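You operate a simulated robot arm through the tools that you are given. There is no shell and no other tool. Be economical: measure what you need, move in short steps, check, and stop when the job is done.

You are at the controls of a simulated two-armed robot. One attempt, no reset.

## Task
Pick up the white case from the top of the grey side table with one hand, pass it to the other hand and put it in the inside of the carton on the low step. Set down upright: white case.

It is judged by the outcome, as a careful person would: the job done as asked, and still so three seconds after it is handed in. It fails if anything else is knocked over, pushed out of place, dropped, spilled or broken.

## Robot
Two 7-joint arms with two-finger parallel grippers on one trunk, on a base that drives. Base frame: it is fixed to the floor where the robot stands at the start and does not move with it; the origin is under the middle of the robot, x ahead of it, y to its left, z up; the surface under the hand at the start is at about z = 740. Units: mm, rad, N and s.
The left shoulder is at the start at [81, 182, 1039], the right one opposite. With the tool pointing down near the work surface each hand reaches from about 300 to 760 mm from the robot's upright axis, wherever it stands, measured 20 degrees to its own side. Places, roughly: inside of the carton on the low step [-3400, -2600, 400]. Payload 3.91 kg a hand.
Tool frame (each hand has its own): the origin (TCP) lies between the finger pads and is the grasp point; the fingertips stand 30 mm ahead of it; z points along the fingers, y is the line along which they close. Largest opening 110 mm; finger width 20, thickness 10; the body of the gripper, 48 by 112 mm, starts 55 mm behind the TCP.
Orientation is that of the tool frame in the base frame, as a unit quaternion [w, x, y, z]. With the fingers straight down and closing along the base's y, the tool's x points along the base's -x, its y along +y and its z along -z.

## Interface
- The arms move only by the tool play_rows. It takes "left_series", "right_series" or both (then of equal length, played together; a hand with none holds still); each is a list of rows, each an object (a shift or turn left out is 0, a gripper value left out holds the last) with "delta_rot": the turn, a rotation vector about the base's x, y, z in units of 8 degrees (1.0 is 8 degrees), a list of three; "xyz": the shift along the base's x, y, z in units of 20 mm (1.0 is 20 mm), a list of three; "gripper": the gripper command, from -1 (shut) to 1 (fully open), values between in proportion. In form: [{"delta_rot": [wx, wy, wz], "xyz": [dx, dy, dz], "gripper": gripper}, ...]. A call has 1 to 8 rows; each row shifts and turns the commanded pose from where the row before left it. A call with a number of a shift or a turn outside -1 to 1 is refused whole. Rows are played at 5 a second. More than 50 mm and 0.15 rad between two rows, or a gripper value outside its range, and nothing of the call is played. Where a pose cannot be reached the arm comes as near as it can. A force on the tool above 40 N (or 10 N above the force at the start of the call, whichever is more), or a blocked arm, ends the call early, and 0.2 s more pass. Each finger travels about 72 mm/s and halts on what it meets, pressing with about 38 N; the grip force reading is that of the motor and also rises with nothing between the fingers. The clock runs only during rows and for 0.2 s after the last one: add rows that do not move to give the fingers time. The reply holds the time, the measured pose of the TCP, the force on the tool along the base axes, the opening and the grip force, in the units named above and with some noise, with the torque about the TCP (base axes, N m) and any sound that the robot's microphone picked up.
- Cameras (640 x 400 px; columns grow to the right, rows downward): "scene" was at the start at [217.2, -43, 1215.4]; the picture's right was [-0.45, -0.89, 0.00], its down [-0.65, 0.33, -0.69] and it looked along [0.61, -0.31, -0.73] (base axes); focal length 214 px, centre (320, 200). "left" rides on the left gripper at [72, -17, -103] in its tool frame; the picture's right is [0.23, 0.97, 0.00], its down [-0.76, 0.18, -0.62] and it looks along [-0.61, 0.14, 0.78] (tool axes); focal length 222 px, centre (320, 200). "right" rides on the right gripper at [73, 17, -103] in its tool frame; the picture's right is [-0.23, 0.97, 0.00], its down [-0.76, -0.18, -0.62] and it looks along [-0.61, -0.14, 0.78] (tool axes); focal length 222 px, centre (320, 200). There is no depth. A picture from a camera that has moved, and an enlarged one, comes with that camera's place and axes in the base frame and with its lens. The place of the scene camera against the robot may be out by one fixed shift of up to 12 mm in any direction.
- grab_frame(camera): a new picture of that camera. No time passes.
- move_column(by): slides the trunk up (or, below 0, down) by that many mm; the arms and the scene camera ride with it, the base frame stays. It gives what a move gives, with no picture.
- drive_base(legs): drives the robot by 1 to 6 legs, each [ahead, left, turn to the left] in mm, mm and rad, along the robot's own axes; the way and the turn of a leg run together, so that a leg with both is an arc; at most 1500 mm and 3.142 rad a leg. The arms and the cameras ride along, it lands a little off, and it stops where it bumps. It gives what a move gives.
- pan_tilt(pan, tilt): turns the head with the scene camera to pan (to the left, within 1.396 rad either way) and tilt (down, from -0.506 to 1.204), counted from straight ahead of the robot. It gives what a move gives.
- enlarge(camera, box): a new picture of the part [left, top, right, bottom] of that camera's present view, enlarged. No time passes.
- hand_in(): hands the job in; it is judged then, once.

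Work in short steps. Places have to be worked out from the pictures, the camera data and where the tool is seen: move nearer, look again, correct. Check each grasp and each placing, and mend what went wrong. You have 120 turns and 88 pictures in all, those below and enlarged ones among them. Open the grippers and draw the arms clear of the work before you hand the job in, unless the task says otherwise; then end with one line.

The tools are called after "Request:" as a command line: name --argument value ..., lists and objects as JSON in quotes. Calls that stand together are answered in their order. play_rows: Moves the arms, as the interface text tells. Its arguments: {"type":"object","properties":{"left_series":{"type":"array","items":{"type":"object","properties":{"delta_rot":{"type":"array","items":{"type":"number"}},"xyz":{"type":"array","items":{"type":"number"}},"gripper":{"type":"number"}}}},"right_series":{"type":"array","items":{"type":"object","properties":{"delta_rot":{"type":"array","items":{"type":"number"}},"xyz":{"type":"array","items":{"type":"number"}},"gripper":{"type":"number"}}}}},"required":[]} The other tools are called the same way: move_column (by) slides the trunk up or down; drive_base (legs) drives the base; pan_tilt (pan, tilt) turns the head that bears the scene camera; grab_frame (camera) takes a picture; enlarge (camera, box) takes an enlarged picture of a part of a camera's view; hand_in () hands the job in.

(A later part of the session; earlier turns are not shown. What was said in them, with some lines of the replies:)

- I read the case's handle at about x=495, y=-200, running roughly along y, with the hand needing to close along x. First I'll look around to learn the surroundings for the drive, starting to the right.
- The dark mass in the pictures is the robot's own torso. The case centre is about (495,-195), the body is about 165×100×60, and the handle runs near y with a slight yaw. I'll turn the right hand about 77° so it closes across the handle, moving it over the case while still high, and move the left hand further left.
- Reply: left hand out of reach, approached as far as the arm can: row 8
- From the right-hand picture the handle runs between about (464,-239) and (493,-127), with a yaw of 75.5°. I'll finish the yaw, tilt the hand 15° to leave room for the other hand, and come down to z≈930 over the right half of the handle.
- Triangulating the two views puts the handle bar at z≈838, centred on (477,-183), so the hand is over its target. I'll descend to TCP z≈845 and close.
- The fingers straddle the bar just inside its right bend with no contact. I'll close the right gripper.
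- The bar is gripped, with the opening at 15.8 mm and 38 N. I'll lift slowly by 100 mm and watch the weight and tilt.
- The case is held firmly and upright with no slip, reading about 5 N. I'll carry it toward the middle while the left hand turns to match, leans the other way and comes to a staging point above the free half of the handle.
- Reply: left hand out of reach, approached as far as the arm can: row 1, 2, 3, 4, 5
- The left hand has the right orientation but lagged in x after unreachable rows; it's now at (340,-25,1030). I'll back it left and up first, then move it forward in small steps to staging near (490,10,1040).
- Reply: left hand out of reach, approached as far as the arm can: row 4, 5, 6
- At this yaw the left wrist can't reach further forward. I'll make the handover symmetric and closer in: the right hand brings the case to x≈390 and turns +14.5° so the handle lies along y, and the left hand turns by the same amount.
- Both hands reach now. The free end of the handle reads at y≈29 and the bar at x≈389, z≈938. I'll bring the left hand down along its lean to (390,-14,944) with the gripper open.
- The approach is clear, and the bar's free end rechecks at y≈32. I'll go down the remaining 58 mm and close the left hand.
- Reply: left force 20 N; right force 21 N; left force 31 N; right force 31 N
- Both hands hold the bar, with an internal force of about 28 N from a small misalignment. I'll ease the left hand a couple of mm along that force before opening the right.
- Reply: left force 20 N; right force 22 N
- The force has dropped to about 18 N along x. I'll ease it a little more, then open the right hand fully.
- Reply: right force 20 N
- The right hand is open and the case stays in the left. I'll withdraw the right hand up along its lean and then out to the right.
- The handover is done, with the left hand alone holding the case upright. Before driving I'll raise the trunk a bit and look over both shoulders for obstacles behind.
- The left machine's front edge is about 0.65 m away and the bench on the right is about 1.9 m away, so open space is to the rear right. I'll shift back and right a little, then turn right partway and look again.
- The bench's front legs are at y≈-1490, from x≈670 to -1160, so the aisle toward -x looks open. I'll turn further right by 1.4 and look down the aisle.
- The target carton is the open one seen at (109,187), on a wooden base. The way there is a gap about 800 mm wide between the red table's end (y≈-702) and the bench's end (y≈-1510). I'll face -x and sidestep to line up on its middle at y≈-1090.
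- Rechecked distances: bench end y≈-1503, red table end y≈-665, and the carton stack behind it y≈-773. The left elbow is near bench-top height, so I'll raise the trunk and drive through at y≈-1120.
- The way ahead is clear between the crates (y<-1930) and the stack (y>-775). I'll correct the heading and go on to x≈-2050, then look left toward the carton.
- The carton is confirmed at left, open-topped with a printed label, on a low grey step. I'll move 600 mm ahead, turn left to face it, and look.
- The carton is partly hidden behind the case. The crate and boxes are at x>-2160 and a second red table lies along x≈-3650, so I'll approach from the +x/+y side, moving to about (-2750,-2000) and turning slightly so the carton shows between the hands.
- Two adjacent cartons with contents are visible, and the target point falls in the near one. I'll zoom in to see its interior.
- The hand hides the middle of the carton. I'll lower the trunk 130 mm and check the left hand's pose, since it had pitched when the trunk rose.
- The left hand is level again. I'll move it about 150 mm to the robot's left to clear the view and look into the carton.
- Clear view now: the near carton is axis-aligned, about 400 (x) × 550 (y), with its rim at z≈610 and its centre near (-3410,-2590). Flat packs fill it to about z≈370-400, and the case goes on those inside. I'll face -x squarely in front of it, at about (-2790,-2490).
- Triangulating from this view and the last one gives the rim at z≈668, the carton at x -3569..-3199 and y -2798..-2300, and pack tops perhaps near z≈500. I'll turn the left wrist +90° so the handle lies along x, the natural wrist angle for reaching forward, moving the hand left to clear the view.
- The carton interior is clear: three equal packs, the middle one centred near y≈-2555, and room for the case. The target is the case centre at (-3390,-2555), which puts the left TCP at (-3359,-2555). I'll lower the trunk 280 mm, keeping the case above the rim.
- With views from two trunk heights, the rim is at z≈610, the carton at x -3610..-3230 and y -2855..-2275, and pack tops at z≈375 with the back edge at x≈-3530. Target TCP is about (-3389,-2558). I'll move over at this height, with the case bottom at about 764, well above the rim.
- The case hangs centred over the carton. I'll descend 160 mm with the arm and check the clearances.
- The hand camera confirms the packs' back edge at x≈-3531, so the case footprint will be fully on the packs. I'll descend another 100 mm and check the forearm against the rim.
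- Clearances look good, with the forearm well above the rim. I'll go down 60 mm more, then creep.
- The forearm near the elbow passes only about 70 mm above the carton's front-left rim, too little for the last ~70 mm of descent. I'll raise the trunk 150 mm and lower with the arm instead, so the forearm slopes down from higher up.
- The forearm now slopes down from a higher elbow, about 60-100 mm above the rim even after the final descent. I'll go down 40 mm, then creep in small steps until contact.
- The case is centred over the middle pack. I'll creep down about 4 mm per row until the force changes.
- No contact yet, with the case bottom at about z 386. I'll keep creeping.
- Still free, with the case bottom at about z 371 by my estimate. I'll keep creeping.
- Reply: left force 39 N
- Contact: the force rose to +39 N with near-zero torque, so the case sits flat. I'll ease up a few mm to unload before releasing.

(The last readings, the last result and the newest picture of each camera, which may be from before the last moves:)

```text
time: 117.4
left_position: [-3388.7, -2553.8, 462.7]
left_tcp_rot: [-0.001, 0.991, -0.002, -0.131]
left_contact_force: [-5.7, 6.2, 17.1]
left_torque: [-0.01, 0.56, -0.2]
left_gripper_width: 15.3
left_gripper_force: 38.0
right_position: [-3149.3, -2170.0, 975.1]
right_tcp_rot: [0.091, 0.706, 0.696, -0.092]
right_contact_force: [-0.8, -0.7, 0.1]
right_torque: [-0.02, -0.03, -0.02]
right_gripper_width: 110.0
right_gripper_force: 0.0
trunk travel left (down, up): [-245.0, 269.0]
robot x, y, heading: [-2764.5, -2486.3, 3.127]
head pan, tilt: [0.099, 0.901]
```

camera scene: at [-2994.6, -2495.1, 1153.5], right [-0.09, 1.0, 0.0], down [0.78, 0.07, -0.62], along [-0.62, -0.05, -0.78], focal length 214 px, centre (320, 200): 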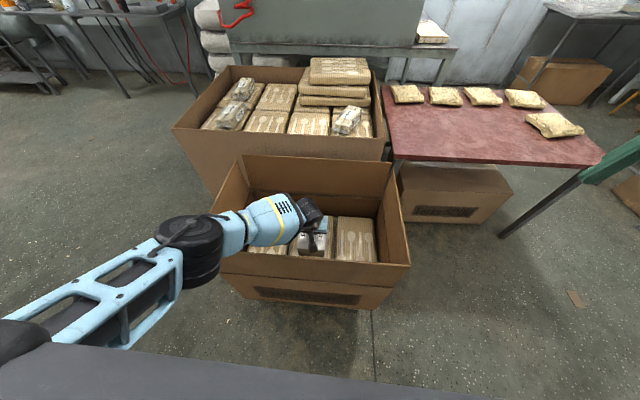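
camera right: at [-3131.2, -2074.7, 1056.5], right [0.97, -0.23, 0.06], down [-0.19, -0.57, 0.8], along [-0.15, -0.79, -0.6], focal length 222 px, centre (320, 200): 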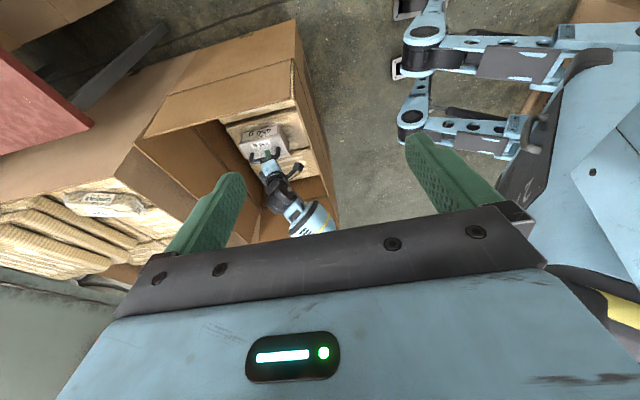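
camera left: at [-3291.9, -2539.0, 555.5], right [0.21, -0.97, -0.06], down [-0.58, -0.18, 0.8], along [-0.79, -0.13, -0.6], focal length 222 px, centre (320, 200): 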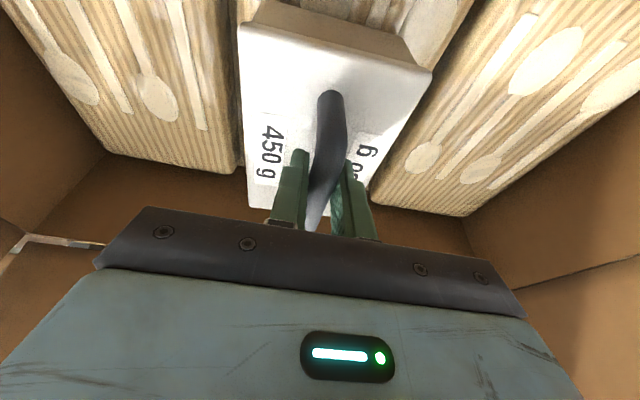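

The load is down to 17 N. I'll ease 2 mm more and open the gripper gradually.

Request:
play_rows --left_series '[{"xyz": [0, 0, 0.1]}, {"xyz": [0, 0, 0]}]'

Request:
play_rows --left_series '[{"gripper": -0.6}, {"gripper": -0.2}, {"gripper": 0.2}, {"gripper": 0.5}, {"gripper": 0.5}, {"gripper": 0.5}]'

Request:
grab_frame --camera "left"

```text
time: 118.0
left_position: [-3387.2, -2553.6, 462.7]
left_tcp_rot: [-0.001, 0.992, -0.002, -0.129]
left_contact_force: [-1.2, 1.2, 2.0]
left_torque: [-0.01, 0.63, -0.24]
left_gripper_width: 15.6
left_gripper_force: 37.5
right_position: [-3151.1, -2170.3, 975.1]
right_tcp_rot: [0.091, 0.706, 0.696, -0.092]
right_contact_force: [0.7, 0.4, 0.1]
right_torque: [-0.01, -0.02, 0.02]
right_gripper_width: 109.8
right_gripper_force: 0.0
trunk travel left (down, up): [-245.0, 269.0]
robot x, y, heading: [-2760.6, -2484.0, 3.13]
head pan, tilt: [0.099, 0.901]
```

```text
time: 119.4
left_position: [-3388.5, -2553.1, 465.1]
left_tcp_rot: [-0.002, 0.991, -0.003, -0.131]
left_contact_force: [0.1, 0.2, 1.2]
left_torque: [-0.02, -0.04, 0.0]
left_gripper_width: 82.3
left_gripper_force: 0.0
right_position: [-3150.0, -2170.3, 976.1]
right_tcp_rot: [0.091, 0.707, 0.695, -0.092]
right_contact_force: [-0.8, 0.1, 0.5]
right_torque: [0.04, -0.01, -0.02]
right_gripper_width: 110.1
right_gripper_force: 0.1
trunk travel left (down, up): [-245.0, 269.0]
robot x, y, heading: [-2761.8, -2485.9, 3.124]
head pan, tilt: [0.099, 0.901]
```

```text
32 pictures are left
camera left: at [-3291.7, -2539.0, 546.1], right [0.21, -0.97, -0.06], down [-0.58, -0.18, 0.8], along [-0.79, -0.13, -0.6], focal length 222 px, centre (320, 200)
```

left: 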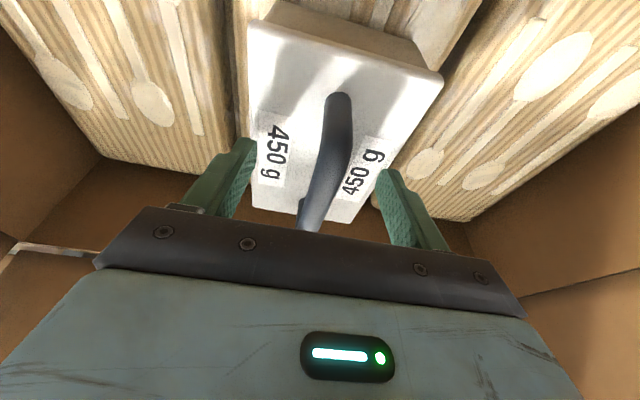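

Released; the case stands flat on the middle pack. I'll raise the hand straight up out of the carton.

Request:
play_rows --left_series '[{"xyz": [0, 0, 0.5]}, {"xyz": [0, 0, 1]}, {"xyz": [0, 0, 1]}, {"xyz": [0, 0, 1]}, {"xyz": [0, 0, 1]}, {"xyz": [0, 0, 1]}, {"xyz": [0, 0, 1]}, {"xyz": [0, 0, 1]}]'

Request:
play_rows --left_series '[{"xyz": [0, 0, 1]}, {"xyz": [0, 0, 1]}, {"xyz": [0, 0, 1]}, {"xyz": [0, 0, 1]}, {"xyz": [0, 0, 1]}, {"xyz": [0, 0, 1]}, {"xyz": [0, 0, 1]}, {"xyz": [0, 0, 1]}]'

Request:
play_rows --left_series '[{"xyz": [1, -0.5, 0]}, {"xyz": [1, -0.5, 0]}, {"xyz": [1, -0.5, 0]}, {"xyz": [1, -0.5, 0]}, {"xyz": [1, -0.5, 0]}, {"xyz": [1, -0.5, 0]}, {"xyz": [1, -0.5, 0]}, {"xyz": [1, -0.5, 0]}]'

Request:
enlarge --camera "scene" --box '[160, 80, 440, 320]'

```text
time: 121.2
left_position: [-3386.6, -2552.4, 614.3]
left_tcp_rot: [-0.003, 0.991, -0.002, -0.13]
left_contact_force: [0.4, 1.0, -0.8]
left_torque: [0.03, 0.02, 0.01]
left_gripper_width: 82.9
left_gripper_force: 0.1
right_position: [-3149.7, -2171.1, 975.3]
right_tcp_rot: [0.091, 0.707, 0.696, -0.092]
right_contact_force: [0.1, 1.3, -0.3]
right_torque: [-0.01, 0.02, -0.03]
right_gripper_width: 110.0
right_gripper_force: 0.0
trunk travel left (down, up): [-245.0, 269.0]
robot x, y, heading: [-2764.1, -2482.4, 3.124]
head pan, tilt: [0.099, 0.901]
```

```text
time: 123.0
left_position: [-3386.3, -2553.7, 773.7]
left_tcp_rot: [-0.002, 0.992, -0.002, -0.13]
left_contact_force: [0.4, -0.5, -1.1]
left_torque: [0.0, -0.04, 0.01]
left_gripper_width: 82.5
left_gripper_force: 0.0
right_position: [-3150.0, -2169.9, 975.5]
right_tcp_rot: [0.09, 0.707, 0.696, -0.092]
right_contact_force: [0.4, 0.3, -0.6]
right_torque: [0.02, 0.03, 0.0]
right_gripper_width: 110.4
right_gripper_force: 0.0
trunk travel left (down, up): [-245.0, 269.0]
robot x, y, heading: [-2766.1, -2483.0, 3.127]
head pan, tilt: [0.099, 0.901]
```

```text
time: 124.8
left_position: [-3226.9, -2633.2, 774.8]
left_tcp_rot: [-0.002, 0.991, -0.003, -0.131]
left_contact_force: [-0.8, 0.3, -0.5]
left_torque: [-0.02, 0.02, -0.01]
left_gripper_width: 82.4
left_gripper_force: 0.1
right_position: [-3150.1, -2169.6, 974.9]
right_tcp_rot: [0.091, 0.707, 0.695, -0.093]
right_contact_force: [0.9, 0.0, 0.1]
right_torque: [-0.03, -0.03, 0.01]
right_gripper_width: 109.9
right_gripper_force: 0.2
trunk travel left (down, up): [-245.0, 269.0]
robot x, y, heading: [-2765.0, -2486.6, 3.128]
head pan, tilt: [0.099, 0.901]
```

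```text
1.67 times, centred on (300, 200) of scene
camera zoom: at [-2997.5, -2495.9, 1152.7], right [-0.09, 1.0, 0.0], down [0.78, 0.07, -0.62], along [-0.62, -0.05, -0.78], focal length 358 px, centre (353, 200)
```

zoom: 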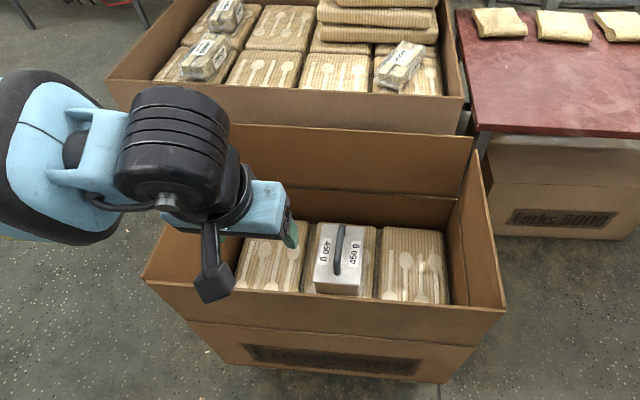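

The case stands upright inside the carton on the middle pack, and everything else is in place. I'll open the left gripper fully and draw the arm clear of the carton.

Request:
play_rows --left_series '[{"xyz": [0.8, -0.3, 1], "gripper": 1}, {"xyz": [0.8, -0.3, 1]}, {"xyz": [0.8, -0.3, 1]}, {"xyz": [0.8, -0.3, 1]}, {"xyz": [0.8, -0.3, 1]}, {"xyz": [0.8, -0.3, 1]}]'

Request:
grab_frame --camera "scene"

```text
time: 126.2
left_position: [-3134.1, -2669.1, 896.6]
left_tcp_rot: [-0.002, 0.992, -0.002, -0.13]
left_contact_force: [0.0, 0.4, 0.6]
left_torque: [-0.02, -0.04, -0.01]
left_gripper_width: 110.2
left_gripper_force: 0.1
left hand out of reach, approached as far as the arm can: row 6
right_position: [-3149.9, -2168.6, 975.9]
right_tcp_rot: [0.09, 0.707, 0.696, -0.092]
right_contact_force: [-0.3, -0.6, 0.2]
right_torque: [0.01, 0.01, 0.0]
right_gripper_width: 109.9
right_gripper_force: 0.0
trunk travel left (down, up): [-245.0, 269.0]
robot x, y, heading: [-2762.4, -2485.4, 3.132]
head pan, tilt: [0.099, 0.901]
```

```text
30 pictures are left
camera scene: at [-2997.5, -2495.5, 1152.7], right [-0.09, 1.0, 0.0], down [0.78, 0.07, -0.62], along [-0.62, -0.05, -0.78], focal length 214 px, centre (320, 200)
```

scene: 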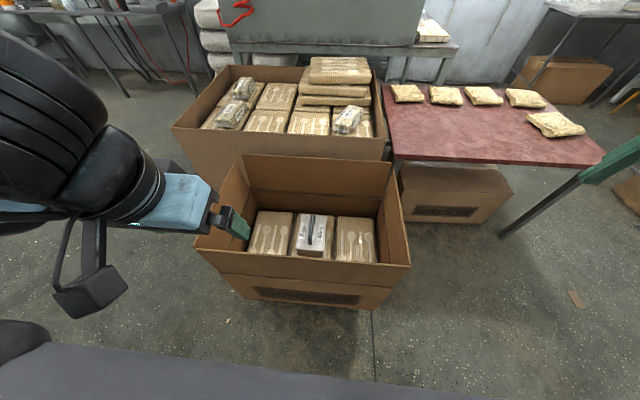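

The case is upright inside the carton, both grippers are open and the arms are clear. I'm handing in.

Request:
hand_in

```text
The job is handed in.
```

The right hand picked up the white case and passed it to the left, which set it upright inside the carton on the low step, resting on the packs already there; in the last picture nothing around the carton had moved.
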